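You operate a simulated robot arm through the tools that you are given. There is no shell and no other tool. Be economical: measure what you need, move in short steps, check, and stop when the job is done.

The job below is to be done with a simulated two-armed robot. You get a single attempt, and the scene is never put back.

## Task
Screw the lid back on the jar on the top of the fitting bench.

The check looks at the end state, three seconds after you hand in, the way a careful person would. Anything else that was tipped, shoved, dropped, spilled or broken makes it a failure. A push-on lid holds only when it is set on centred and level and pressed home; a screw cap is set on level and turned clockwise until tight.

## Robot
Two 7-joint arms with two-finger grippers on one trunk, on a base that drives. Base frame: it is fixed to the floor where the robot stands at the start and does not move with it; the origin is under the middle of the robot, x ahead of it, y to its left, z up; the surface under the hand at the start is at about z = 840. Units: mm, degrees, N and s.
The left shoulder is at the start at [24, 217, 1155], the right one opposite. With the tool pointing down near the work surface each hand reaches from about 200 to 760 mm from the robot's upright axis, wherever it stands, measured 20 degrees to its own side. Payload 2.2 kg a hand.
Tool frame (each hand has its own): the origin (TCP) lies between the finger pads and is the grasp point; the fingertips stand 19 mm ahead of it; z points along the fingers, y is the line along which they close. Largest opening 116 mm; the body of the gripper starts 70 mm behind the TCP.
Orientation is that of the tool frame in the base frame, as a unit quaternion [x, y, z, w]. With the fingers straight down and closing along the base's y, the tool's x points along the base's -x, its y along +y and its z along -z.

## Interface
- The arms move only by the tool arm_command. It takes "left_increments", "right_increments" or both (then of equal length, played together; a hand with none holds still); each is a list of rows, each an object (a shift or turn left out is 0, a gripper value left out holds the last) with "delta_rot": the turn, a rotation vector about the base's x, y, z in units of 90 degrees (1.0 is 90 degrees), a list of three; "travel": the shift along the base's x, y, z in units of 100 mm (1.0 is 100 mm), a list of three; "hand": the gripper command, from -1 (shut) to 1 (fully open), values between in proportion. In form: [{"delta_rot": [ax, ay, az], "travel": [tx, ty, tz], "hand": hand}, ...]. A call has 1 to 10 rows; each row is the pose to reach, as a shift and turn from the pose commanded when the call began. A call with a number of a shift or a turn outside -1 to 1 is refused whole. A row lasts 0.2 s, in which the tool goes at most 50 mm and 8.6 degrees; a call with a longer step from one row to the next is refused whole, and so is a gripper value outside its range. A pose out of reach is approached as far as the arm can. The call stops where the force on the tool passes 40 N (or 10 N more than at its start, if that is more) or the arm is blocked; 0.2 s more then pass. The fingers move at their own pace and stop on an object; they squeeze with about 30 N. The grip force told is the motor's: it shows also when the fingers shut on nothing. Time passes only in rows, and 0.2 s behind the last, so rows that repeat a pose let the fingers close. It gives the time, the measured TCP pose, the force on the tool (base axes), the opening and the grip force at its end, in the units of the frame above (readings bear some noise), with the torque about the TCP (base axes, N m) and any sound that the robot's microphone picked up.
- Cameras (640 x 400 px; columns grow to the right, rows downward): "scene" is now at [130.4, 7.7, 1329.3]; the picture's right is [0.06, -1.00, 0.00], its down [-0.55, -0.03, -0.84] and it looks along [0.84, 0.05, -0.55] (base axes); focal length 258 px, centre (320, 200). "left" rides on the left gripper at [69, 15, -97] in its tool frame; the picture's right is [-0.21, 0.98, 0.00], its down [-0.76, -0.17, -0.63] and it looks along [-0.62, -0.13, 0.78] (tool axes); focal length 251 px, centre (320, 200). "right" rides on the right gripper at [69, -15, -97] in its tool frame; the picture's right is [0.21, 0.98, 0.00], its down [-0.76, 0.17, -0.63] and it looks along [-0.62, 0.14, 0.77] (tool axes); focal length 251 px, centre (320, 200). There is no depth. A picture from a camera that has moved, and an enlarged one, comes with that camera's place and axes in the base frame and with its lens.
- get_image(camera): a new picture of that camera. It takes no simulated time.
- lift_body(by): slides the trunk up (or, below 0, down) by that many mm; the arms and the scene camera ride with it, the base frame stays. It gives what a move gives, with no picture.
- base_move(legs): drives the robot by 1 to 6 legs, each [ahead, left, turn to the left] in mm, mm and degrees, along the robot's own axes; the way and the turn of a leg run together, so that a leg with both is an arc; at most 1500 mm and 180 degrees a leg. The arms and the cameras ride along, it lands a little off, and it stops where it bumps. It gives what a move gives.
- pan_tilt(pan, tilt): turns the head with the scene camera to pan (to the left, within 80 degrees either way) and tilt (down, from -29 to 69), counted from straight ahead of the robot. It gives what a move gives.
- zoom(camera, box): a new picture of the part [left, top, right, bottom] of that camera's present view, enlarged. It takes no simulated time.
- close_job(): hands the job in; it is judged then, once.

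Work in short steps. Places have to be worked out from the pictures, the camera data and where the tool is seen: move nearer, look again, correct. Check each grasp and each placing, and mend what went wrong. You have 120 turns and 108 pictures in all, those below and enlarged ones among them. Open the grippers and draw the arms clear of the work before you hand the job in, unless the task says otherwise; then end with one line.

The tools are called after ">>>" as a command line: name --argument value ..., lists and objects as JSON in quotes. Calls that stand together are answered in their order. arm_command: Moves the arms, as the interface text tells. Its arguments: {"type":"object","properties":{"left_increments":{"type":"array"},"right_increments":{"type":"array"}},"required":[]} The other tools are called the same way: lift_body (by) slides the trunk up or down; base_move (legs) drives the base; pan_tilt (pan, tilt) turns the head that bears the scene camera; get_image (camera) takes a picture; zoom (camera, box) takes an enlarged picture of a part of a camera's view; close_job () hands the job in.

At the start:

```text
clock: 0.0
left_tool_pos: [462.6, 313.0, 1181.0]
left_ee_rot: [0.0, 1.0, -0.001, 0.0]
left_ft_force: [0.2, -0.2, 0.7]
left_wrist_torque: [-0.04, 0.0, 0.03]
left_width: 115.9
left_finger_force: 0.0
right_tool_pos: [382.1, -122.6, 1143.2]
right_ee_rot: [0.0, 1.0, -0.001, -0.001]
right_ft_force: [-0.7, -0.1, -0.7]
right_wrist_torque: [0.03, -0.03, -0.01]
right_width: 115.9
right_finger_force: 0.1
trunk travel left (down, up): [-300.0, 190.0]
robot x, y, heading: [1.4, -0.4, -0.1]
head pan, tilt: [3.3, 33.0]
```

scene: 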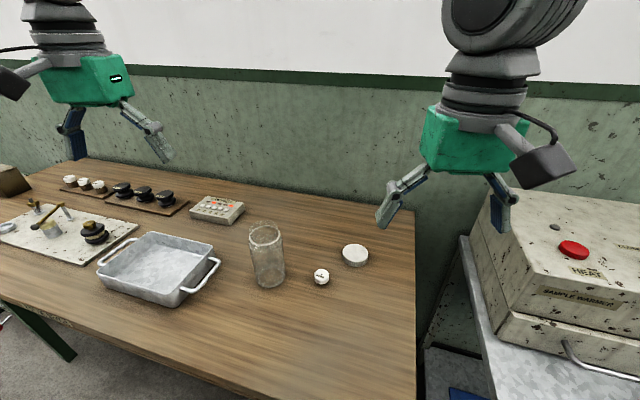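
right: 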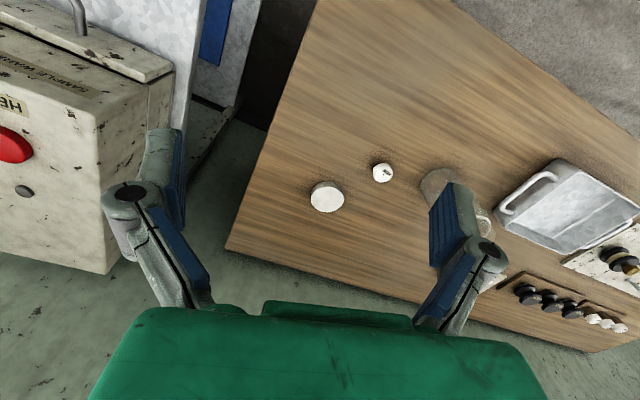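
left: 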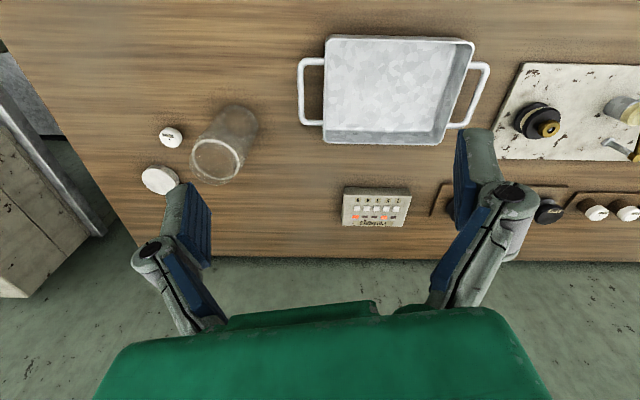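

The jar is near (535,150), with a large white lid near (595,-52) and a smaller knob-like thing near (535,30). I'll zoom in on these.

>>> zoom --camera "scene" --box '[230, 210, 390, 310]'

>>> zoom --camera "left" --box '[120, 80, 280, 220]'

>>> zoom --camera "right" --box '[290, 130, 500, 260]'

```text
4.00 times, centred on (310, 260) of scene
camera zoom: at [130.4, 7.7, 1329.3], right [0.06, -1.0, 0.0], down [-0.55, -0.03, -0.84], along [0.84, 0.05, -0.55], focal length 1032 px, centre (360, -40)
```

zoom: 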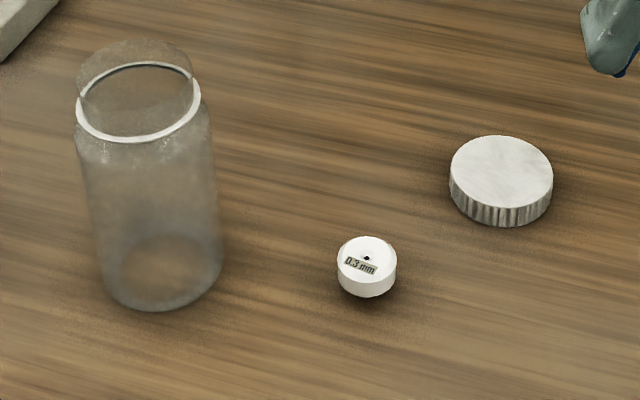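

```text
2.86 times, centred on (200, 150) of left
camera zoom: at [396.2, 327.8, 1276.6], right [0.21, 0.98, 0.0], down [0.76, -0.17, 0.63], along [0.62, -0.14, -0.77], focal length 718 px, centre (663, 343)
```

zoom: 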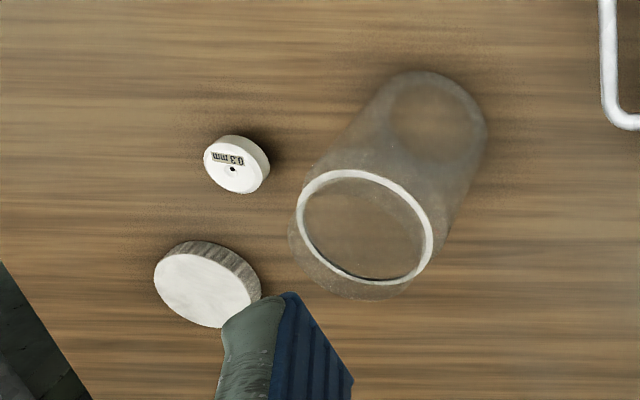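

```text
3.05 times, centred on (395, 195) of right
camera zoom: at [313.0, -136.2, 1238.6], right [-0.21, 0.98, 0.0], down [0.76, 0.17, 0.63], along [0.62, 0.14, -0.78], focal length 766 px, centre (91, 215)
```

zoom: 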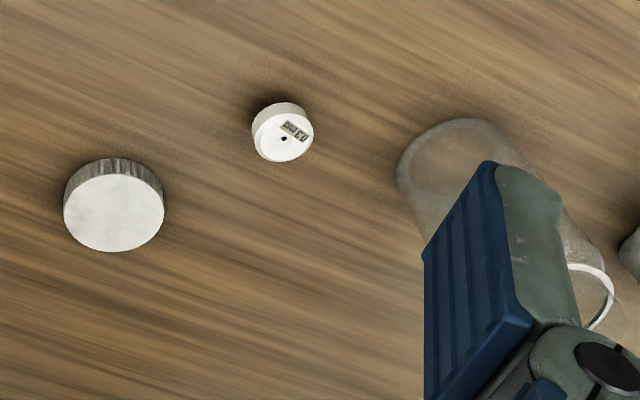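

The large knurled lid lies top up at about (595,-52), roughly 64 mm across. The jar is about 150 mm tall with a neck above the white ring. I'll move the right hand toward a point above the lid.

>>> arm_command --right_increments '[{"travel": [0.4, 0.2, 0]}, {"travel": [0.8, 0.4, 0]}, {"travel": [1, 0.6, -0.3]}, {"travel": [1, 0.7, -0.7]}, {"travel": [1, 0.7, -0.9]}]'

>>> arm_command --right_increments '[{"travel": [0.4, 0, 0], "hand": 0.5}, {"travel": [0.8, 0, 0]}, {"travel": [1, 0, 0]}]'

>>> get_image --camera "right"

>>> get_image --camera "scene"

```text
clock: 1.2
left_tool_pos: [462.0, 311.2, 1180.7]
left_ee_rot: [0.0, 1.0, 0.0, 0.002]
left_ft_force: [-1.0, 0.6, 0.7]
left_wrist_torque: [0.0, 0.0, -0.02]
left_width: 115.9
left_finger_force: 0.1
right_tool_pos: [479.1, -51.7, 1054.3]
right_ee_rot: [0.0, 1.0, 0.0, 0.001]
right_ft_force: [-0.3, -0.2, 0.0]
right_wrist_torque: [0.02, 0.04, -0.04]
right_width: 116.2
right_finger_force: 0.1
trunk travel left (down, up): [-300.0, 190.0]
robot x, y, heading: [3.5, -0.8, -0.1]
head pan, tilt: [3.3, 33.0]
```

```text
clock: 2.0
left_tool_pos: [461.2, 311.9, 1182.1]
left_ee_rot: [0.0, 1.0, 0.0, 0.001]
left_ft_force: [1.0, 0.0, 0.9]
left_wrist_torque: [-0.03, -0.02, 0.0]
left_width: 116.0
left_finger_force: 0.0
right_tool_pos: [579.5, -51.2, 1055.7]
right_ee_rot: [0.0, 1.0, 0.0, 0.001]
right_ft_force: [-0.7, 0.6, -0.2]
right_wrist_torque: [0.02, 0.0, 0.05]
right_width: 87.0
right_finger_force: 0.0
trunk travel left (down, up): [-300.0, 190.0]
robot x, y, heading: [2.4, 1.6, -0.0]
head pan, tilt: [3.3, 33.0]
```

```text
101 pictures are left
camera right: at [510.3, -66.2, 1151.1], right [-0.21, 0.98, 0.0], down [0.76, 0.17, 0.63], along [0.62, 0.14, -0.77], focal length 251 px, centre (320, 200)
```

right: 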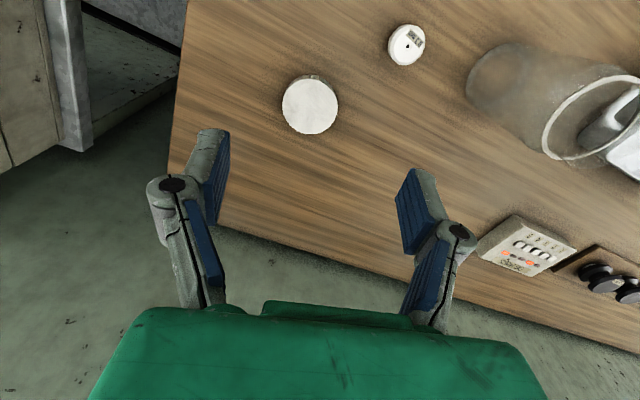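

```text
100 pictures are left
camera scene: at [131.8, 8.9, 1329.2], right [0.06, -1.0, 0.0], down [-0.55, -0.03, -0.84], along [0.84, 0.05, -0.55], focal length 258 px, centre (320, 200)
```

scene: 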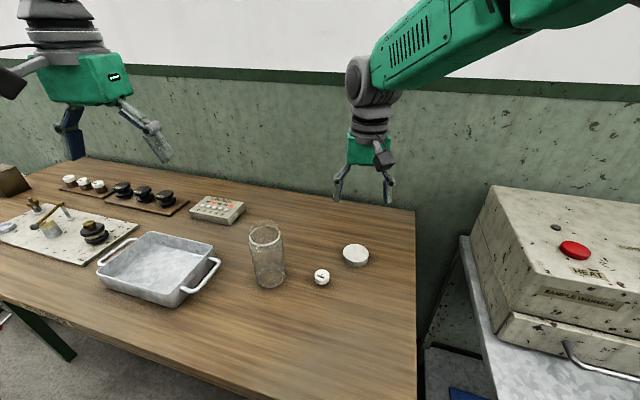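

Two views agree that the lid centre is about (612,-55), with its top near z=857. I'll go above it, partly down, and look again.

>>> arm_command --right_increments '[{"travel": [0.32, -0.04, -0.3]}, {"travel": [0.32, -0.04, -0.7]}, {"travel": [0.32, -0.04, -1]}]'

>>> get_image --camera "right"

>>> zoom --camera "scene" --box '[230, 180, 390, 300]'

```text
clock: 2.8
left_tool_pos: [461.3, 312.2, 1180.6]
left_ee_rot: [0.0, 1.0, 0.0, 0.0]
left_ft_force: [0.6, -0.2, 0.2]
left_wrist_torque: [0.02, -0.04, 0.04]
left_width: 115.9
left_finger_force: 0.1
right_tool_pos: [613.0, -54.8, 954.5]
right_ee_rot: [0.001, 1.0, -0.001, 0.0]
right_ft_force: [-0.6, -0.1, -1.4]
right_wrist_torque: [0.0, 0.01, 0.01]
right_width: 87.0
right_finger_force: 0.1
trunk travel left (down, up): [-300.0, 190.0]
robot x, y, heading: [-0.6, 4.5, -0.1]
head pan, tilt: [3.3, 33.0]
```

```text
99 pictures are left
camera right: at [544.0, -69.4, 1050.5], right [-0.21, 0.98, 0.0], down [0.76, 0.17, 0.63], along [0.62, 0.13, -0.77], focal length 251 px, centre (320, 200)
```

right: 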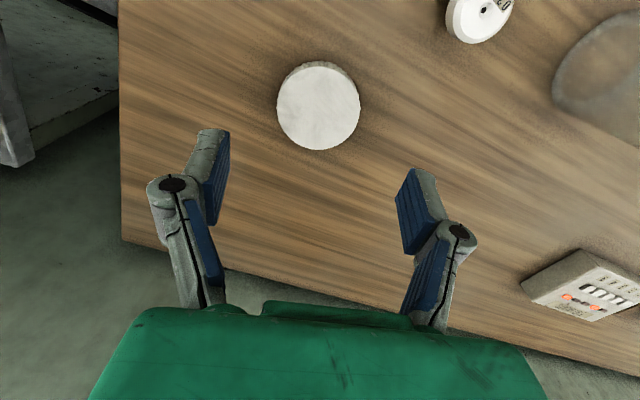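

```text
3.33 times, centred on (310, 240) of scene
camera zoom: at [132.3, 9.0, 1329.1], right [0.06, -1.0, 0.0], down [-0.55, -0.03, -0.84], along [0.84, 0.05, -0.55], focal length 860 px, centre (353, 67)
```

zoom: 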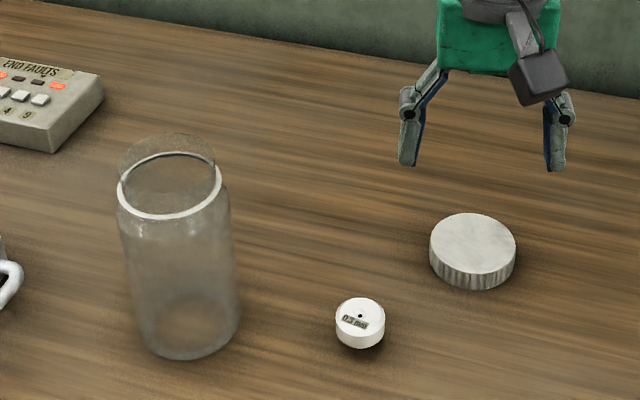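

Refined lid centre is about (609.5,-57). I'll descend with the tips just above the table.

>>> arm_command --right_increments '[{"travel": [-0.035, -0.022, -0.3]}, {"travel": [-0.035, -0.022, -0.6]}, {"travel": [-0.035, -0.022, -0.8]}, {"travel": [-0.035, -0.022, -0.8]}]'

>>> get_image --camera "right"

>>> zoom --camera "scene" --box '[310, 200, 410, 280]'

```text
clock: 3.8
left_tool_pos: [460.6, 311.8, 1181.7]
left_ee_rot: [0.0, 1.0, 0.0, 0.0]
left_ft_force: [-0.2, 0.1, 0.3]
left_wrist_torque: [-0.04, -0.01, 0.02]
left_width: 116.4
left_finger_force: 0.0
right_tool_pos: [609.3, -58.6, 874.3]
right_ee_rot: [0.0, 1.0, 0.0, 0.001]
right_ft_force: [-0.2, -0.5, 0.2]
right_wrist_torque: [0.0, 0.02, -0.01]
right_width: 86.9
right_finger_force: 0.0
trunk travel left (down, up): [-300.0, 190.0]
robot x, y, heading: [-1.2, -2.7, 0.1]
head pan, tilt: [3.3, 33.0]
```

```text
97 pictures are left
camera right: at [540.0, -73.2, 969.4], right [-0.21, 0.98, 0.0], down [0.76, 0.17, 0.63], along [0.62, 0.14, -0.77], focal length 251 px, centre (320, 200)
```

right: 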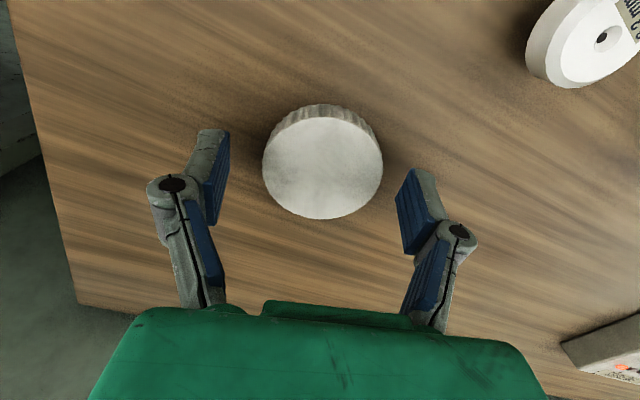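

```text
5.00 times, centred on (360, 240) of scene
camera zoom: at [131.9, 8.8, 1329.2], right [0.06, -1.0, 0.0], down [-0.55, -0.03, -0.84], along [0.84, 0.05, -0.55], focal length 1291 px, centre (120, 0)
```

zoom: 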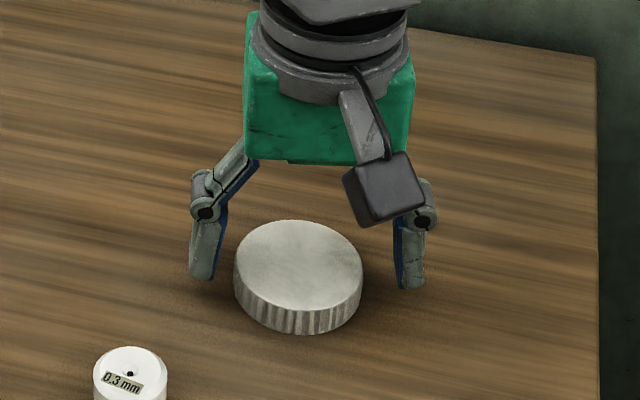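

The lid sits centred between the fingers. I'll lower the last 11 mm and close.

>>> arm_command --right_increments '[{"travel": [-0.015, 0.01, -0.06]}, {"travel": [-0.015, 0.01, -0.115]}, {"travel": [-0.015, 0.01, -0.115], "hand": -0.3}, {"travel": [-0.015, 0.01, -0.115], "hand": -0.3}, {"travel": [-0.015, 0.01, -0.115], "hand": -0.3}]'

>>> zoom --camera "scene" --box '[310, 200, 410, 280]'

>>> get_image --camera "right"

```text
clock: 5.0
left_tool_pos: [460.3, 312.5, 1180.5]
left_ee_rot: [0.0, 1.0, 0.0, 0.002]
left_ft_force: [-0.2, 0.2, -0.1]
left_wrist_torque: [-0.01, 0.0, 0.03]
left_width: 115.9
left_finger_force: 0.0
right_tool_pos: [606.0, -57.5, 861.3]
right_ee_rot: [0.0, 1.0, 0.0, 0.001]
right_ft_force: [0.2, 0.4, -0.2]
right_wrist_torque: [0.0, 0.03, 0.02]
right_width: 60.8
right_finger_force: 29.7
trunk travel left (down, up): [-300.0, 190.0]
robot x, y, heading: [0.5, -1.2, 0.2]
head pan, tilt: [3.3, 33.0]
```

```text
5.00 times, centred on (360, 240) of scene
camera zoom: at [132.1, 8.7, 1329.2], right [0.06, -1.0, 0.0], down [-0.55, -0.03, -0.84], along [0.84, 0.05, -0.55], focal length 1291 px, centre (120, 0)
```

zoom: 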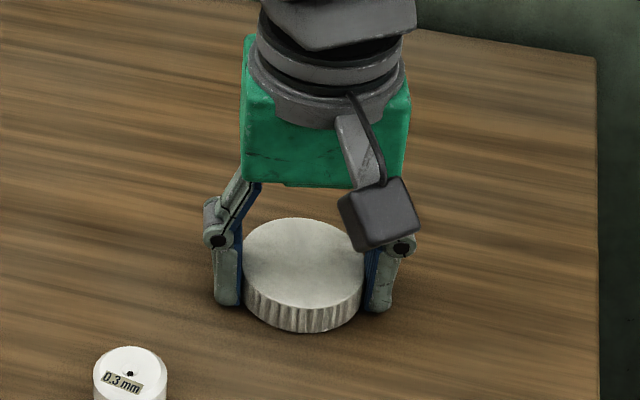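

```text
94 pictures are left
camera right: at [537.4, -72.4, 958.1], right [-0.21, 0.98, 0.0], down [0.76, 0.17, 0.63], along [0.62, 0.14, -0.77], focal length 251 px, centre (320, 200)
```

right: 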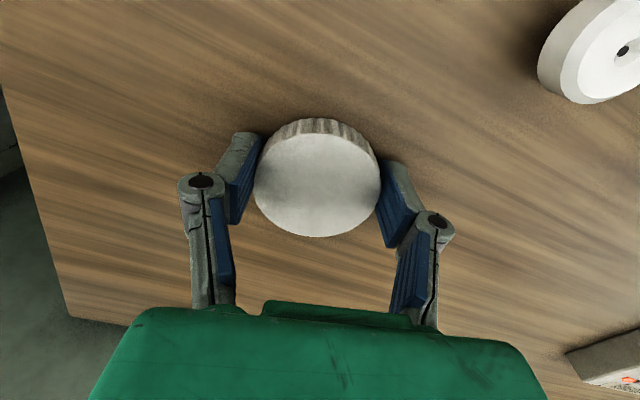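

The grip is good at 60.8 mm. The lid centre looks about 2.5 mm ahead of the TCP, so I'll regrip centred before lifting.

>>> arm_command --right_increments '[{"hand": 0.25}, {"hand": 0.25}, {"travel": [0.025, 0, 0.01]}, {"travel": [0.025, 0, 0.01], "hand": -0.3}, {"travel": [0.025, 0, 0.01], "hand": -0.3}, {"travel": [0.025, 0, 0.01], "hand": -0.3}]'

>>> arm_command --right_increments '[{"travel": [0, 0, 0.3]}, {"travel": [0, 0, 0.7]}, {"travel": [0, 0, 1]}]'

>>> arm_command --right_increments '[{"travel": [0, 0, 0.4]}, {"travel": [0, 0, 0.8]}, {"travel": [0, 0, 1]}]'

>>> get_image --camera "scene"

>>> get_image --camera "right"

```text
clock: 6.4
left_tool_pos: [462.2, 312.6, 1181.9]
left_ee_rot: [0.0, 1.0, 0.0, 0.0]
left_ft_force: [0.1, 0.7, 0.1]
left_wrist_torque: [0.0, 0.01, 0.02]
left_width: 116.0
left_finger_force: 0.1
right_tool_pos: [608.7, -57.8, 863.0]
right_ee_rot: [-0.001, 1.0, 0.001, 0.001]
right_ft_force: [0.6, 0.8, -0.1]
right_wrist_torque: [0.03, 0.0, -0.01]
right_width: 60.8
right_finger_force: 30.0
trunk travel left (down, up): [-300.0, 190.0]
robot x, y, heading: [2.8, -0.1, 0.1]
head pan, tilt: [3.3, 33.0]
```

```text
clock: 7.2
left_tool_pos: [461.4, 312.2, 1181.4]
left_ee_rot: [0.0, 1.0, -0.001, 0.001]
left_ft_force: [-0.3, -1.1, -0.1]
left_wrist_torque: [-0.03, 0.0, -0.02]
left_width: 116.3
left_finger_force: 0.0
right_tool_pos: [610.5, -56.1, 962.1]
right_ee_rot: [0.0, 1.0, 0.0, -0.001]
right_ft_force: [0.4, -0.2, -0.6]
right_wrist_torque: [0.02, -0.03, 0.0]
right_width: 61.1
right_finger_force: 30.2
trunk travel left (down, up): [-300.0, 190.0]
robot x, y, heading: [1.4, 2.2, 0.1]
head pan, tilt: [3.3, 33.0]
```

```text
clock: 8.0
left_tool_pos: [461.3, 312.2, 1181.3]
left_ee_rot: [-0.001, 1.0, 0.0, -0.001]
left_ft_force: [-1.0, 0.3, 0.3]
left_wrist_torque: [0.04, 0.01, 0.0]
left_width: 115.7
left_finger_force: 0.1
right_tool_pos: [608.9, -55.6, 1064.0]
right_ee_rot: [0.0, 1.0, 0.0, 0.001]
right_ft_force: [0.5, 0.6, 0.1]
right_wrist_torque: [0.0, -0.01, 0.02]
right_width: 61.1
right_finger_force: 29.3
trunk travel left (down, up): [-300.0, 190.0]
robot x, y, heading: [-0.5, 1.0, 0.1]
head pan, tilt: [3.3, 33.0]
```

```text
93 pictures are left
camera scene: at [131.9, 8.7, 1329.2], right [0.06, -1.0, 0.0], down [-0.55, -0.03, -0.84], along [0.84, 0.05, -0.55], focal length 258 px, centre (320, 200)
```

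scene: 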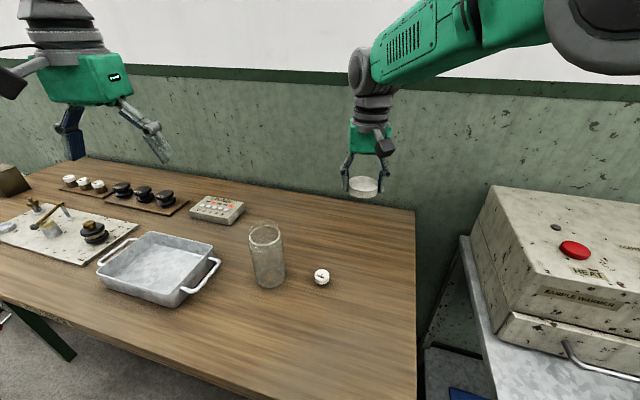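

```text
92 pictures are left
camera right: at [540.5, -71.0, 1160.1], right [-0.21, 0.98, 0.0], down [0.76, 0.17, 0.63], along [0.62, 0.14, -0.77], focal length 251 px, centre (320, 200)
```

right: 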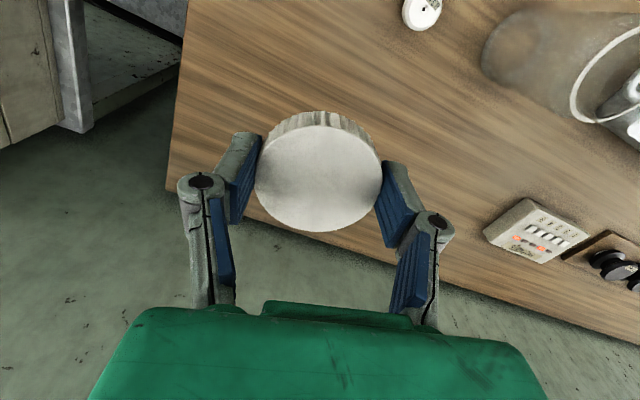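

The lid is held squarely, and triangulation puts the jar axis at about (540,147), the neck ring at z≈968. Next I'll tilt the left hand 60° so it can grip the jar body from the front left.

>>> arm_command --left_increments '[{"delta_rot": [0, -0.09, 0]}, {"delta_rot": [0, -0.18, 0]}, {"delta_rot": [0, -0.27, 0]}, {"delta_rot": [0, -0.36, 0]}, {"delta_rot": [0, -0.45, 0]}, {"delta_rot": [0, -0.54, 0]}, {"delta_rot": [0, -0.62, 0]}, {"delta_rot": [0, -0.667, 0]}]'

>>> arm_command --left_increments '[{"delta_rot": [0, 0, -0.09], "travel": [0, -0.2, -0.1]}, {"delta_rot": [0, 0, -0.18], "travel": [0, -0.4, -0.3]}, {"delta_rot": [0, 0, -0.27], "travel": [-0.1, -0.6, -0.5]}, {"delta_rot": [0, 0, -0.333], "travel": [-0.2, -0.8, -0.7]}, {"delta_rot": [0, 0, -0.333], "travel": [-0.35, -1, -0.8]}]'

>>> get_image --camera "scene"

>>> get_image --camera "left"

```text
clock: 9.8
left_tool_pos: [460.5, 313.9, 1180.9]
left_ee_rot: [-0.002, 0.865, -0.001, 0.502]
left_ft_force: [-0.3, 0.1, 1.5]
left_wrist_torque: [0.0, -0.02, 0.02]
left_width: 116.1
left_finger_force: 0.1
right_tool_pos: [608.8, -55.7, 1064.8]
right_ee_rot: [0.0, 1.0, -0.001, 0.001]
right_ft_force: [-0.3, 0.2, -0.2]
right_wrist_torque: [0.01, 0.01, 0.01]
right_width: 61.0
right_finger_force: 30.3
trunk travel left (down, up): [-300.0, 190.0]
robot x, y, heading: [-1.9, -0.3, -0.3]
head pan, tilt: [3.3, 33.0]
```

```text
clock: 11.0
left_tool_pos: [450.1, 210.5, 1107.4]
left_ee_rot: [0.225, 0.836, -0.13, 0.483]
left_ft_force: [0.5, -1.0, -0.1]
left_wrist_torque: [0.0, -0.01, 0.08]
left_width: 116.0
left_finger_force: 0.1
left hand out of reach, approached as far as the arm can: row 4, 5
right_tool_pos: [611.2, -58.8, 1062.4]
right_ee_rot: [0.0, 1.0, 0.0, 0.001]
right_ft_force: [-0.7, -0.2, 0.6]
right_wrist_torque: [0.05, 0.01, 0.0]
right_width: 61.2
right_finger_force: 30.0
trunk travel left (down, up): [-300.0, 190.0]
robot x, y, heading: [1.3, 0.1, -0.0]
head pan, tilt: [3.3, 33.0]
```

```text
91 pictures are left
camera scene: at [132.5, 8.1, 1329.1], right [0.06, -1.0, 0.0], down [-0.55, -0.03, -0.84], along [0.84, 0.05, -0.55], focal length 258 px, centre (320, 200)
```

scene: 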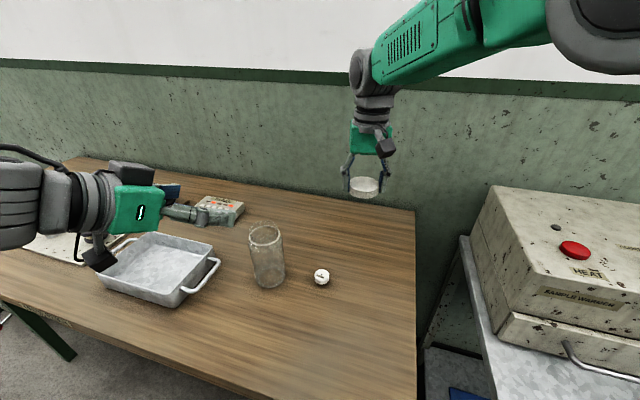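

```text
90 pictures are left
camera left: at [357.1, 282.9, 1095.0], right [0.58, 0.79, 0.19], down [-0.23, -0.06, 0.97], along [0.78, -0.61, 0.15], focal length 251 px, centre (320, 200)
```

left: 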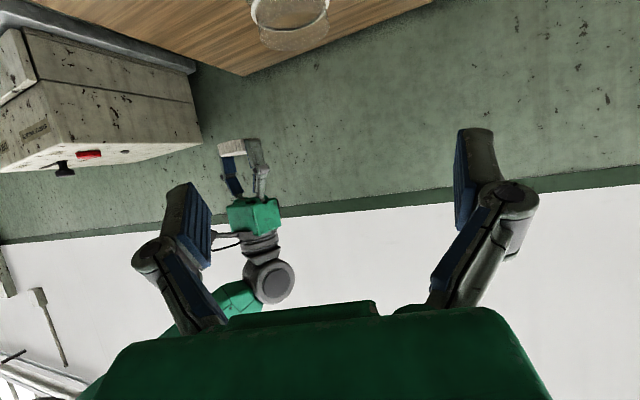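

That pose was too close to the robot to be fully reached, so I'll take a staging point farther out, still above and short of the jar.

>>> arm_command --left_increments '[{"travel": [0.2, -0.1, -0.3]}, {"travel": [0.4, -0.22, -0.7]}, {"travel": [0.45, -0.22, -0.9]}, {"travel": [0.45, -0.22, -0.9]}]'

>>> get_image --camera "scene"

```text
clock: 12.0
left_tool_pos: [495.1, 189.1, 1017.7]
left_ee_rot: [0.224, 0.836, -0.13, 0.484]
left_ft_force: [-0.2, 0.0, 0.4]
left_wrist_torque: [0.02, 0.03, -0.01]
left_width: 116.0
left_finger_force: 0.2
right_tool_pos: [609.7, -57.8, 1063.0]
right_ee_rot: [0.0, 1.0, -0.001, 0.001]
right_ft_force: [0.3, 0.4, -0.2]
right_wrist_torque: [0.01, -0.02, -0.02]
right_width: 61.1
right_finger_force: 30.0
trunk travel left (down, up): [-300.0, 190.0]
robot x, y, heading: [0.8, -2.1, 0.2]
head pan, tilt: [3.3, 33.0]
```

```text
89 pictures are left
camera scene: at [132.2, 8.5, 1329.2], right [0.06, -1.0, 0.0], down [-0.55, -0.03, -0.84], along [0.84, 0.05, -0.55], focal length 258 px, centre (320, 200)
```

scene: 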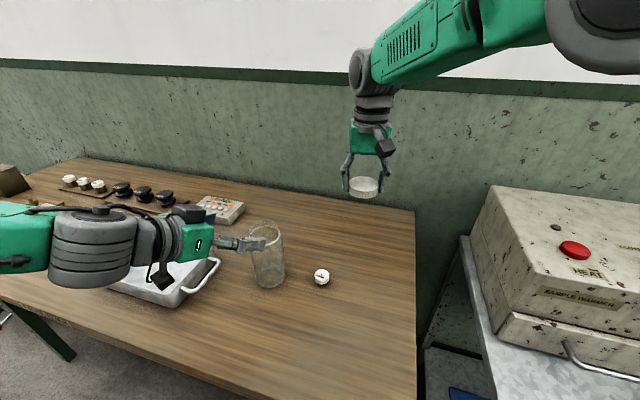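

Now at (495,189,1018). I'll back off and descend to staging just short of the jar at body height, then look.

>>> arm_command --left_increments '[{"travel": [-0.21, -0.03, -0.1]}, {"travel": [-0.21, -0.03, -0.4]}, {"travel": [-0.21, -0.03, -0.7]}, {"travel": [-0.21, -0.03, -0.7]}]'

>>> get_image --camera "scene"

>>> get_image --camera "left"

```text
clock: 13.0
left_tool_pos: [473.9, 189.1, 948.1]
left_ee_rot: [0.223, 0.836, -0.129, 0.485]
left_ft_force: [0.3, -0.4, -0.3]
left_wrist_torque: [0.0, 0.0, 0.0]
left_width: 116.2
left_finger_force: 0.0
right_tool_pos: [608.6, -56.7, 1063.8]
right_ee_rot: [0.0, 1.0, 0.0, 0.001]
right_ft_force: [0.0, 0.0, 0.4]
right_wrist_torque: [-0.01, 0.02, 0.0]
right_width: 61.2
right_finger_force: 29.9
trunk travel left (down, up): [-300.0, 190.0]
robot x, y, heading: [2.5, -0.4, 0.4]
head pan, tilt: [3.3, 33.0]
```

```text
88 pictures are left
camera scene: at [131.7, 10.3, 1329.2], right [0.06, -1.0, 0.0], down [-0.55, -0.03, -0.84], along [0.84, 0.05, -0.55], focal length 258 px, centre (320, 200)
```

scene: 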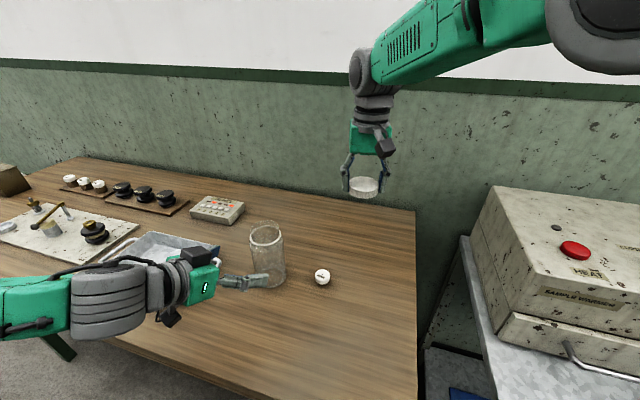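

```text
87 pictures are left
camera left: at [381.1, 261.0, 935.1], right [0.58, 0.79, 0.19], down [-0.23, -0.06, 0.97], along [0.78, -0.61, 0.15], focal length 251 px, centre (320, 200)
```

left: 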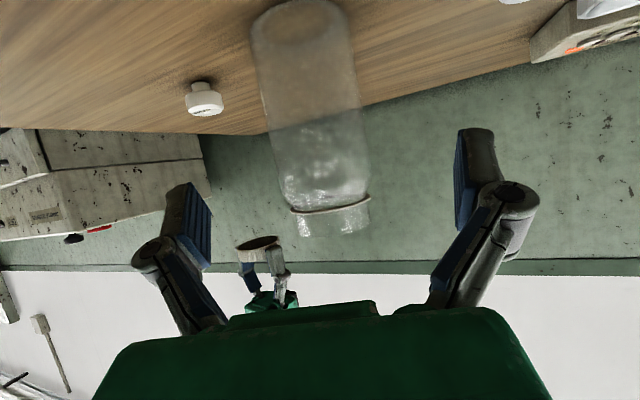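

The left camera confirms the jar axis at (540,148) with the ring at z≈969, between the fingers. I'll advance along the tool axis to straddle the jar.

>>> arm_command --left_increments '[{"travel": [0.22, -0.135, -0.16]}, {"travel": [0.44, -0.27, -0.32]}, {"travel": [0.66, -0.41, -0.48]}, {"travel": [0.66, -0.41, -0.48]}]'

>>> get_image --camera "left"

>>> zoom --camera "scene" --box '[180, 200, 340, 310]'

```text
clock: 14.0
left_tool_pos: [539.2, 147.7, 899.6]
left_ee_rot: [0.223, 0.836, -0.13, 0.485]
left_ft_force: [0.0, -0.3, -0.2]
left_wrist_torque: [0.01, -0.02, -0.01]
left_width: 116.4
left_finger_force: 0.1
right_tool_pos: [609.8, -56.2, 1065.1]
right_ee_rot: [-0.001, 1.0, -0.001, 0.001]
right_ft_force: [-0.9, -0.7, 0.1]
right_wrist_torque: [0.0, -0.03, 0.01]
right_width: 60.8
right_finger_force: 30.0
trunk travel left (down, up): [-300.0, 190.0]
robot x, y, heading: [2.7, 1.6, -0.1]
head pan, tilt: [3.3, 33.0]
```

```text
86 pictures are left
camera left: at [446.5, 219.0, 886.8], right [0.58, 0.79, 0.18], down [-0.23, -0.06, 0.97], along [0.78, -0.61, 0.15], focal length 251 px, centre (320, 200)
```

left: 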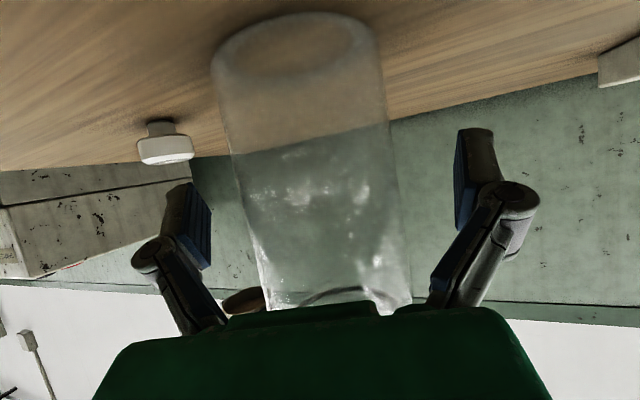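

```text
3.64 times, centred on (260, 255) of scene
camera zoom: at [131.7, 8.6, 1329.3], right [0.06, -1.0, 0.0], down [-0.55, -0.03, -0.84], along [0.84, 0.05, -0.55], focal length 939 px, centre (538, 0)
```

zoom: 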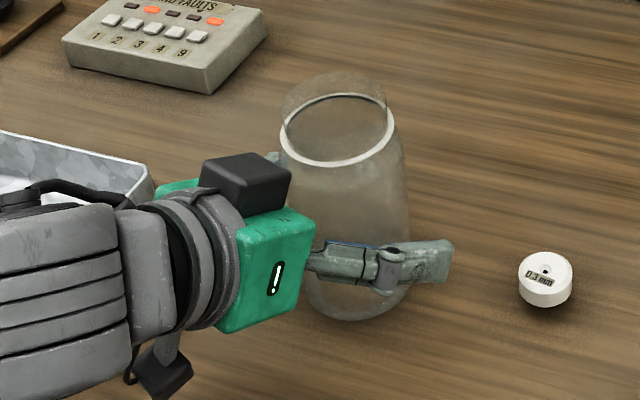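

The jar is centred between the left fingers. I'll close gently to hold it.

>>> arm_command --left_increments '[{"hand": 0.4}, {"hand": 0.2}, {"hand": 0.0}, {"hand": 0.0}, {"hand": 0.0}]'

>>> zoom --camera "scene" --box '[180, 200, 340, 310]'

>>> get_image --camera "left"

```text
clock: 15.2
left_tool_pos: [539.0, 146.8, 899.0]
left_ee_rot: [0.224, 0.836, -0.131, 0.483]
left_ft_force: [0.2, 0.0, -1.2]
left_wrist_torque: [0.0, 0.03, 0.0]
left_width: 70.1
left_finger_force: 29.9
right_tool_pos: [608.5, -55.9, 1063.6]
right_ee_rot: [0.0, 1.0, 0.0, 0.002]
right_ft_force: [0.3, 0.4, 0.4]
right_wrist_torque: [0.01, -0.01, 0.01]
right_width: 61.2
right_finger_force: 30.1
trunk travel left (down, up): [-300.0, 190.0]
robot x, y, heading: [0.4, -0.8, -0.2]
head pan, tilt: [3.3, 33.0]
```

```text
3.64 times, centred on (260, 255) of scene
camera zoom: at [132.2, 8.7, 1329.1], right [0.06, -1.0, 0.0], down [-0.55, -0.03, -0.84], along [0.84, 0.05, -0.55], focal length 939 px, centre (538, 0)
```

zoom: 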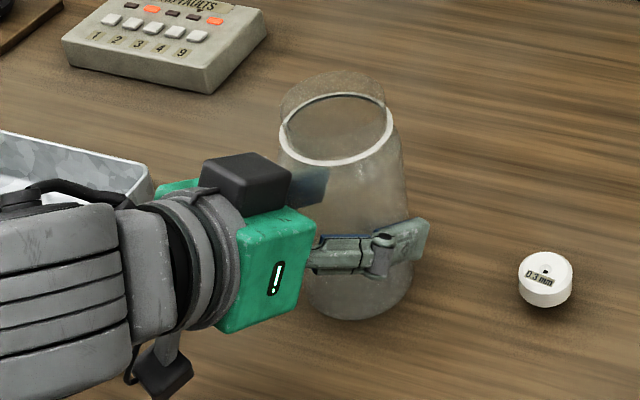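

```text
83 pictures are left
camera left: at [446.7, 218.9, 886.6], right [0.58, 0.79, 0.18], down [-0.23, -0.06, 0.97], along [0.78, -0.61, 0.15], focal length 251 px, centre (320, 200)
```

left: 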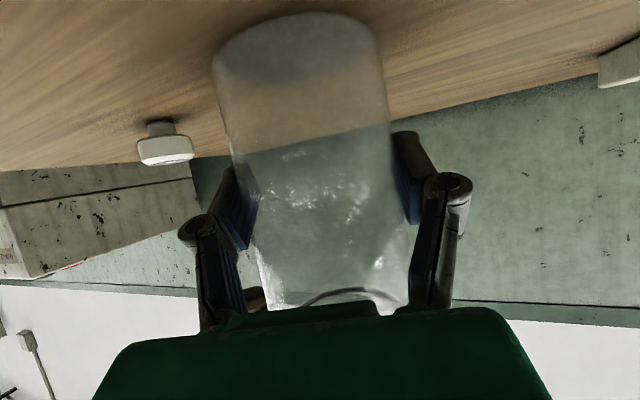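

The jar is firmly held, 70 mm across. I'll carry the lid toward it, pre-rotating the right wrist counter-clockwise for turning travel.

>>> arm_command --right_increments '[{"travel": [-0.1, 0.2, 0], "delta_rot": [0, 0, 0.09]}, {"travel": [-0.2, 0.4, 0], "delta_rot": [0, 0, 0.18]}, {"travel": [-0.3, 0.6, 0], "delta_rot": [0, 0, 0.27]}, {"travel": [-0.4, 0.8, 0], "delta_rot": [0, 0, 0.36]}, {"travel": [-0.5, 1.0, 0], "delta_rot": [0, 0, 0.45]}, {"travel": [-0.5, 1.0, 0], "delta_rot": [0, 0, 0.54]}, {"travel": [-0.5, 1.0, 0], "delta_rot": [0, 0, 0.62]}, {"travel": [-0.5, 1.0, 0], "delta_rot": [0, 0, 0.667]}]'

>>> get_image --camera "right"

>>> get_image --camera "scene"

```text
clock: 17.0
left_tool_pos: [539.8, 146.2, 899.2]
left_ee_rot: [0.224, 0.836, -0.13, 0.483]
left_ft_force: [0.0, 0.9, 0.4]
left_wrist_torque: [0.02, 0.02, 0.02]
left_width: 70.0
left_finger_force: 30.1
right_tool_pos: [563.3, 37.4, 1058.7]
right_ee_rot: [-0.496, 0.868, 0.007, -0.004]
right_ft_force: [-0.3, 0.3, 0.4]
right_wrist_torque: [-0.02, 0.0, 0.04]
right_width: 60.9
right_finger_force: 29.7
trunk travel left (down, up): [-300.0, 190.0]
robot x, y, heading: [2.0, 1.9, 0.1]
head pan, tilt: [3.3, 33.0]
```

```text
82 pictures are left
camera right: at [541.4, -30.4, 1154.6], right [-0.95, 0.31, 0.01], down [0.25, 0.73, 0.64], along [0.19, 0.61, -0.77], focal length 251 px, centre (320, 200)
```

right: 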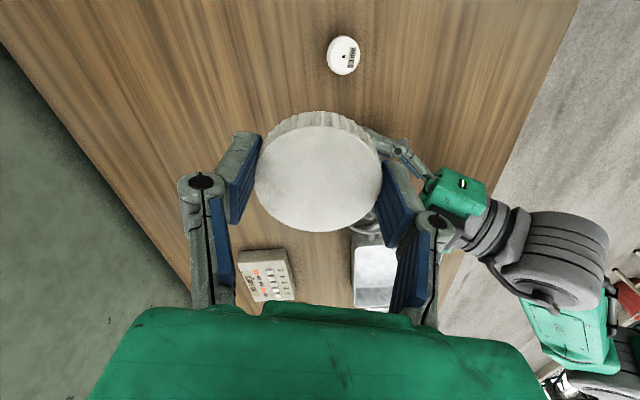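

```text
81 pictures are left
camera scene: at [132.1, 9.2, 1329.2], right [0.06, -1.0, 0.0], down [-0.55, -0.03, -0.84], along [0.84, 0.05, -0.55], focal length 258 px, centre (320, 200)
```

scene: 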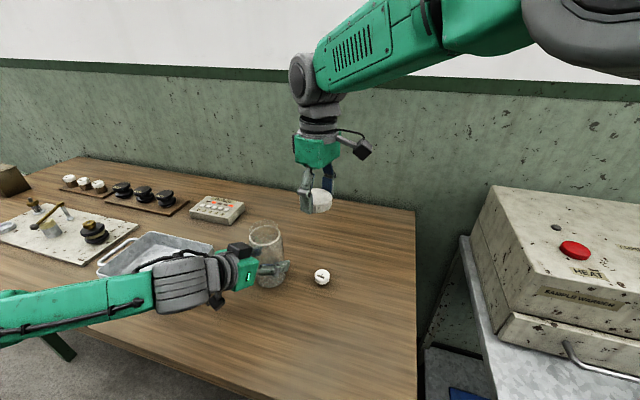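

The right hand is a few mm and about 1° off the command, possibly lag. I'll move on to a point just short of the jar and check whether it settles level.

>>> arm_command --right_increments '[{"travel": [-0.05, 0.2, 0]}, {"travel": [-0.1, 0.4, 0]}, {"travel": [-0.15, 0.6, 0]}, {"travel": [-0.2, 0.8, 0]}, {"travel": [-0.21, 1.0, 0]}, {"travel": [-0.21, 1.0, 0]}]'

>>> get_image --camera "right"

>>> zoom --camera "scene" --box '[180, 160, 340, 280]'

```text
clock: 18.4
left_tool_pos: [539.4, 147.3, 898.1]
left_ee_rot: [0.223, 0.836, -0.13, 0.483]
left_ft_force: [0.0, -0.9, -0.5]
left_wrist_torque: [0.02, -0.02, 0.06]
left_width: 69.9
left_finger_force: 29.3
right_tool_pos: [538.4, 142.9, 1060.4]
right_ee_rot: [-0.5, 0.866, 0.0, 0.0]
right_ft_force: [-0.4, 0.0, -0.2]
right_wrist_torque: [0.01, -0.01, 0.02]
right_width: 61.0
right_finger_force: 30.7
trunk travel left (down, up): [-300.0, 190.0]
robot x, y, heading: [-0.6, -1.3, 0.1]
head pan, tilt: [3.3, 33.0]
```

```text
80 pictures are left
camera right: at [517.3, 77.5, 1156.5], right [-0.95, 0.3, 0.0], down [0.23, 0.74, 0.63], along [0.19, 0.6, -0.78], focal length 251 px, centre (320, 200)
```

right: 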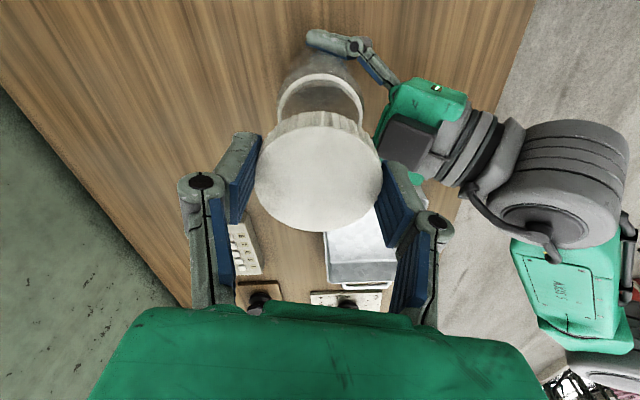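

```text
3.33 times, centred on (260, 220) of scene
camera zoom: at [131.9, 10.4, 1329.2], right [0.06, -1.0, 0.0], down [-0.55, -0.03, -0.84], along [0.84, 0.05, -0.55], focal length 860 px, centre (520, 133)
```

zoom: 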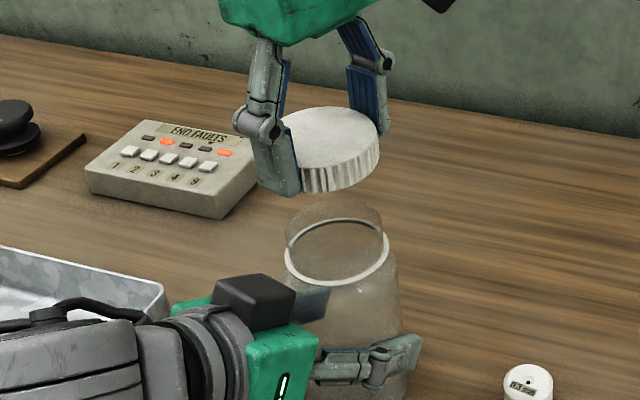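

The hand is now level. I'll zoom in on the ring for an accurate jar position relative to the lid.

>>> zoom --camera "right" --box '[240, 20, 400, 120]'

```text
4.00 times, centred on (320, 70) of right
camera zoom: at [517.3, 77.5, 1156.5], right [-0.95, 0.3, 0.0], down [0.23, 0.74, 0.63], along [0.19, 0.6, -0.78], focal length 1006 px, centre (320, 720)
```

zoom: 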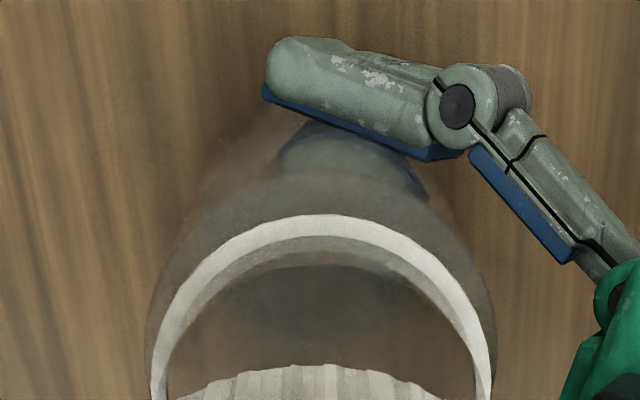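

The ring matches a jar axis of (539.3,148.6). The lid is now roughly 1–4 mm short in y, so I'll lower to about 15 mm above the rim with a small y correction and compare alignment.

>>> arm_command --right_increments '[{"travel": [0, 0.02, -0.2]}, {"travel": [0, 0.02, -0.36]}, {"travel": [0, 0.02, -0.36]}]'

>>> zoom --camera "scene" --box '[210, 180, 310, 260]'

>>> zoom --camera "left" --box '[200, 200, 440, 340]'

>>> zoom --camera "right" --box '[220, 40, 420, 240]'

```text
clock: 19.2
left_tool_pos: [540.1, 147.6, 898.4]
left_ee_rot: [0.222, 0.836, -0.13, 0.484]
left_ft_force: [-0.3, -0.1, 0.5]
left_wrist_torque: [0.02, 0.0, 0.0]
left_width: 70.1
left_finger_force: 30.5
right_tool_pos: [538.4, 145.1, 1026.6]
right_ee_rot: [-0.501, 0.865, 0.0, 0.0]
right_ft_force: [-0.2, 0.8, 0.7]
right_wrist_torque: [0.0, -0.02, 0.02]
right_width: 61.0
right_finger_force: 30.3
trunk travel left (down, up): [-300.0, 190.0]
robot x, y, heading: [1.4, 0.1, 0.2]
head pan, tilt: [3.3, 33.0]
```

```text
5.00 times, centred on (260, 220) of scene
camera zoom: at [132.0, 9.7, 1329.2], right [0.06, -1.0, 0.0], down [-0.55, -0.03, -0.84], along [0.84, 0.05, -0.55], focal length 1291 px, centre (620, 100)
```

zoom: 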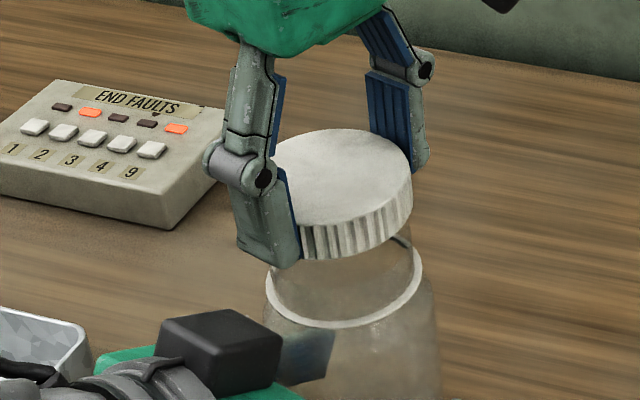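

```text
2.67 times, centred on (320, 270) of left
camera zoom: at [446.6, 218.9, 886.7], right [0.58, 0.79, 0.18], down [-0.23, -0.06, 0.97], along [0.78, -0.61, 0.15], focal length 670 px, centre (320, 13)
```

zoom: 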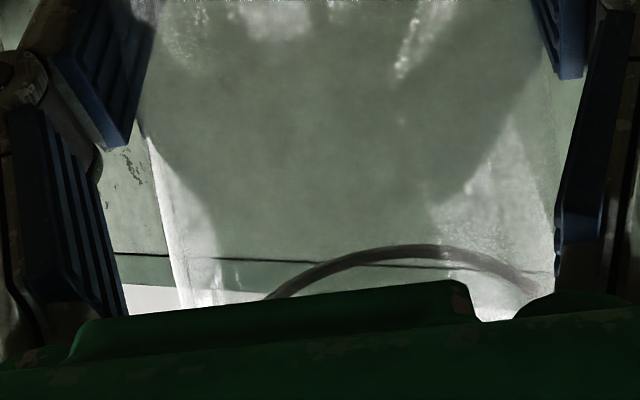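

```text
2.00 times, centred on (320, 140) of right
camera zoom: at [517.5, 78.0, 1122.2], right [-0.95, 0.3, 0.0], down [0.23, 0.74, 0.63], along [0.19, 0.6, -0.77], focal length 503 px, centre (320, 320)
```

zoom: 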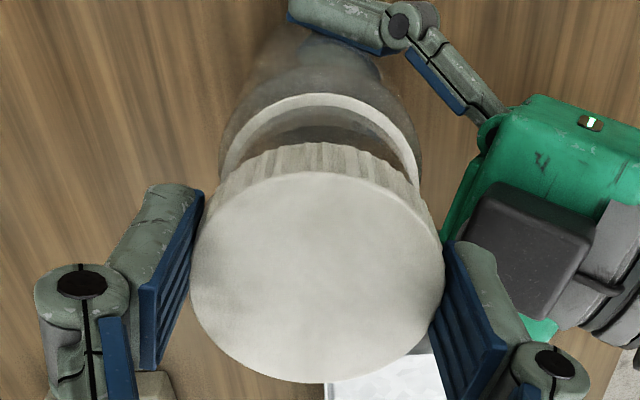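

The views agree within about 2 mm. Both grippers' TCPs and the scene view suggest another +1 to +2 mm in y. I'll apply (0.8,1.6) and lower gently toward the rim, stopping before contact.

>>> arm_command --right_increments '[{"travel": [0.008, 0.016, -0.05]}, {"travel": [0.008, 0.016, -0.12]}, {"travel": [0.008, 0.016, -0.12]}]'

>>> zoom --camera "scene" --box '[220, 190, 300, 260]'

>>> zoom --camera "right" --box '[220, 40, 420, 240]'

```text
clock: 20.0
left_tool_pos: [539.2, 146.6, 898.8]
left_ee_rot: [0.224, 0.836, -0.13, 0.483]
left_ft_force: [0.3, 0.5, -0.1]
left_wrist_torque: [-0.02, 0.0, 0.0]
left_width: 70.2
left_finger_force: 30.3
right_tool_pos: [540.4, 146.8, 1013.9]
right_ee_rot: [-0.5, 0.866, 0.001, 0.0]
right_ft_force: [-0.1, 0.2, 0.1]
right_wrist_torque: [0.02, 0.04, 0.01]
right_width: 61.0
right_finger_force: 30.0
trunk travel left (down, up): [-300.0, 190.0]
robot x, y, heading: [-1.4, 0.2, -0.1]
head pan, tilt: [3.3, 33.0]
```

```text
5.71 times, centred on (260, 225) of scene
camera zoom: at [132.1, 9.9, 1329.2], right [0.06, -1.0, 0.0], down [-0.55, -0.03, -0.84], along [0.84, 0.05, -0.55], focal length 1475 px, centre (663, 57)
```

zoom: 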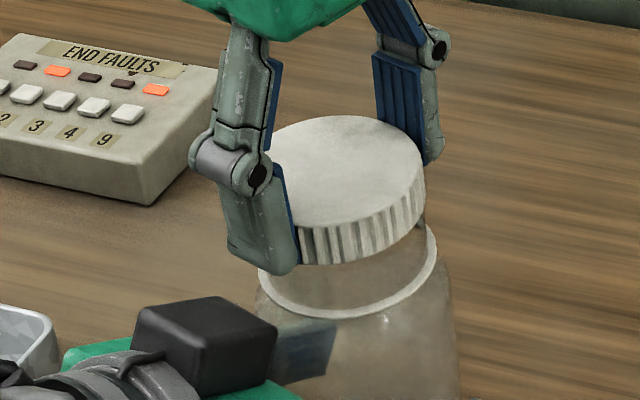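

```text
2.00 times, centred on (320, 140) of right
camera zoom: at [518.6, 79.7, 1109.8], right [-0.95, 0.3, 0.0], down [0.23, 0.74, 0.63], along [0.19, 0.6, -0.77], focal length 503 px, centre (320, 320)
```

zoom: 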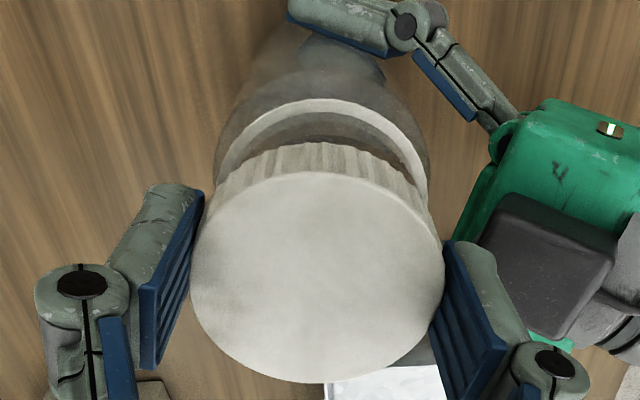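

Weighing the cameras and TCP geometry, the lid is slightly too far along (+x,+y) by 1–1.5 mm. I'll correct that and lower slowly to first contact.

>>> arm_command --right_increments '[{"travel": [-0.012, -0.008, 0]}, {"travel": [-0.012, -0.008, -0.03]}, {"travel": [-0.012, -0.008, -0.06]}, {"travel": [-0.012, -0.008, -0.08]}, {"travel": [-0.012, -0.008, -0.1]}, {"travel": [-0.012, -0.008, -0.12]}]'

>>> zoom --camera "scene" --box '[220, 190, 300, 260]'

>>> zoom --camera "right" --box '[220, 40, 420, 240]'

```text
clock: 21.4
left_tool_pos: [538.0, 147.3, 898.3]
left_ee_rot: [0.223, 0.837, -0.129, 0.484]
left_ft_force: [2.6, -2.6, -8.1]
left_wrist_torque: [0.38, -0.51, 0.07]
left_width: 69.9
left_finger_force: 30.1
right_tool_pos: [536.5, 144.2, 1003.3]
right_ee_rot: [-0.5, 0.866, 0.001, 0.002]
right_ft_force: [-0.5, 3.4, 24.8]
right_wrist_torque: [-0.36, 0.25, 0.02]
right_width: 61.1
right_finger_force: 29.7
trunk travel left (down, up): [-300.0, 190.0]
robot x, y, heading: [3.4, 3.3, -0.2]
head pan, tilt: [3.3, 33.0]
```

```text
5.71 times, centred on (260, 225) of scene
camera zoom: at [130.1, 9.2, 1329.5], right [0.06, -1.0, 0.0], down [-0.55, -0.03, -0.84], along [0.84, 0.05, -0.55], focal length 1475 px, centre (663, 57)
```

zoom: 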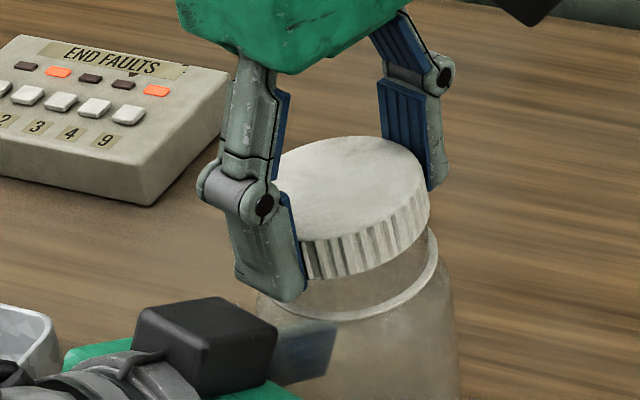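

```text
2.00 times, centred on (320, 140) of right
camera zoom: at [516.1, 78.2, 1099.5], right [-0.95, 0.3, 0.0], down [0.23, 0.74, 0.63], along [0.19, 0.6, -0.77], focal length 503 px, centre (320, 320)
```

zoom: 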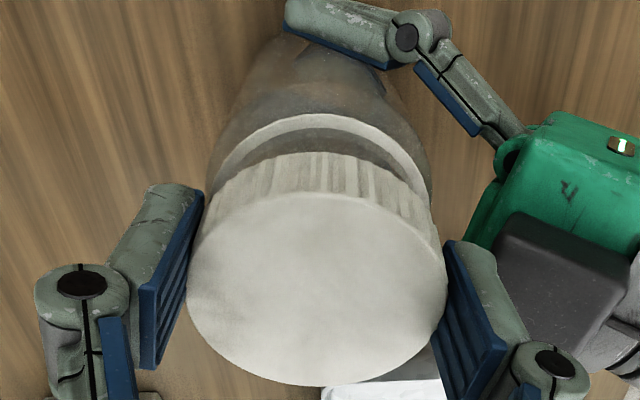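

Contact came at 25 N, with torque showing the lid's near (-x,-y) edge landing on the rim and tilting the lid a few degrees in the grip. That means it overshot toward (+x,+y). I'll lift slightly, shift back about 2.3 mm and try again.

>>> arm_command --right_increments '[{"travel": [0, 0, 0.06]}, {"travel": [-0.011, -0.02, 0.06]}, {"travel": [-0.011, -0.02, 0.03]}, {"travel": [-0.011, -0.02, 0.01]}, {"travel": [-0.011, -0.02, 0.0]}]'

>>> zoom --camera "right" --box '[220, 40, 420, 240]'

```text
clock: 22.6
left_tool_pos: [539.5, 146.3, 899.5]
left_ee_rot: [0.224, 0.835, -0.131, 0.485]
left_ft_force: [0.4, 0.5, 0.3]
left_wrist_torque: [-0.06, 0.02, -0.07]
left_width: 70.0
left_finger_force: 30.2
right_tool_pos: [536.7, 143.7, 1002.7]
right_ee_rot: [-0.5, 0.866, 0.001, -0.001]
right_ft_force: [-0.4, -0.4, 0.3]
right_wrist_torque: [-0.01, 0.01, 0.0]
right_width: 60.8
right_finger_force: 30.1
trunk travel left (down, up): [-300.0, 190.0]
robot x, y, heading: [1.3, -0.5, 0.0]
head pan, tilt: [3.3, 33.0]
```

```text
2.00 times, centred on (320, 140) of right
camera zoom: at [515.8, 77.0, 1097.8], right [-0.95, 0.3, 0.0], down [0.23, 0.74, 0.63], along [0.19, 0.6, -0.77], focal length 503 px, centre (320, 320)
```

zoom: 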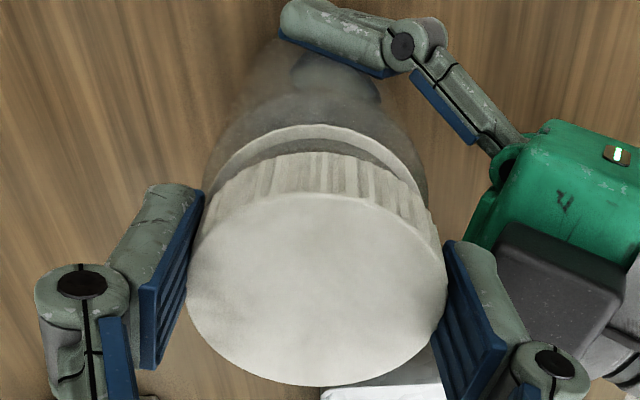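

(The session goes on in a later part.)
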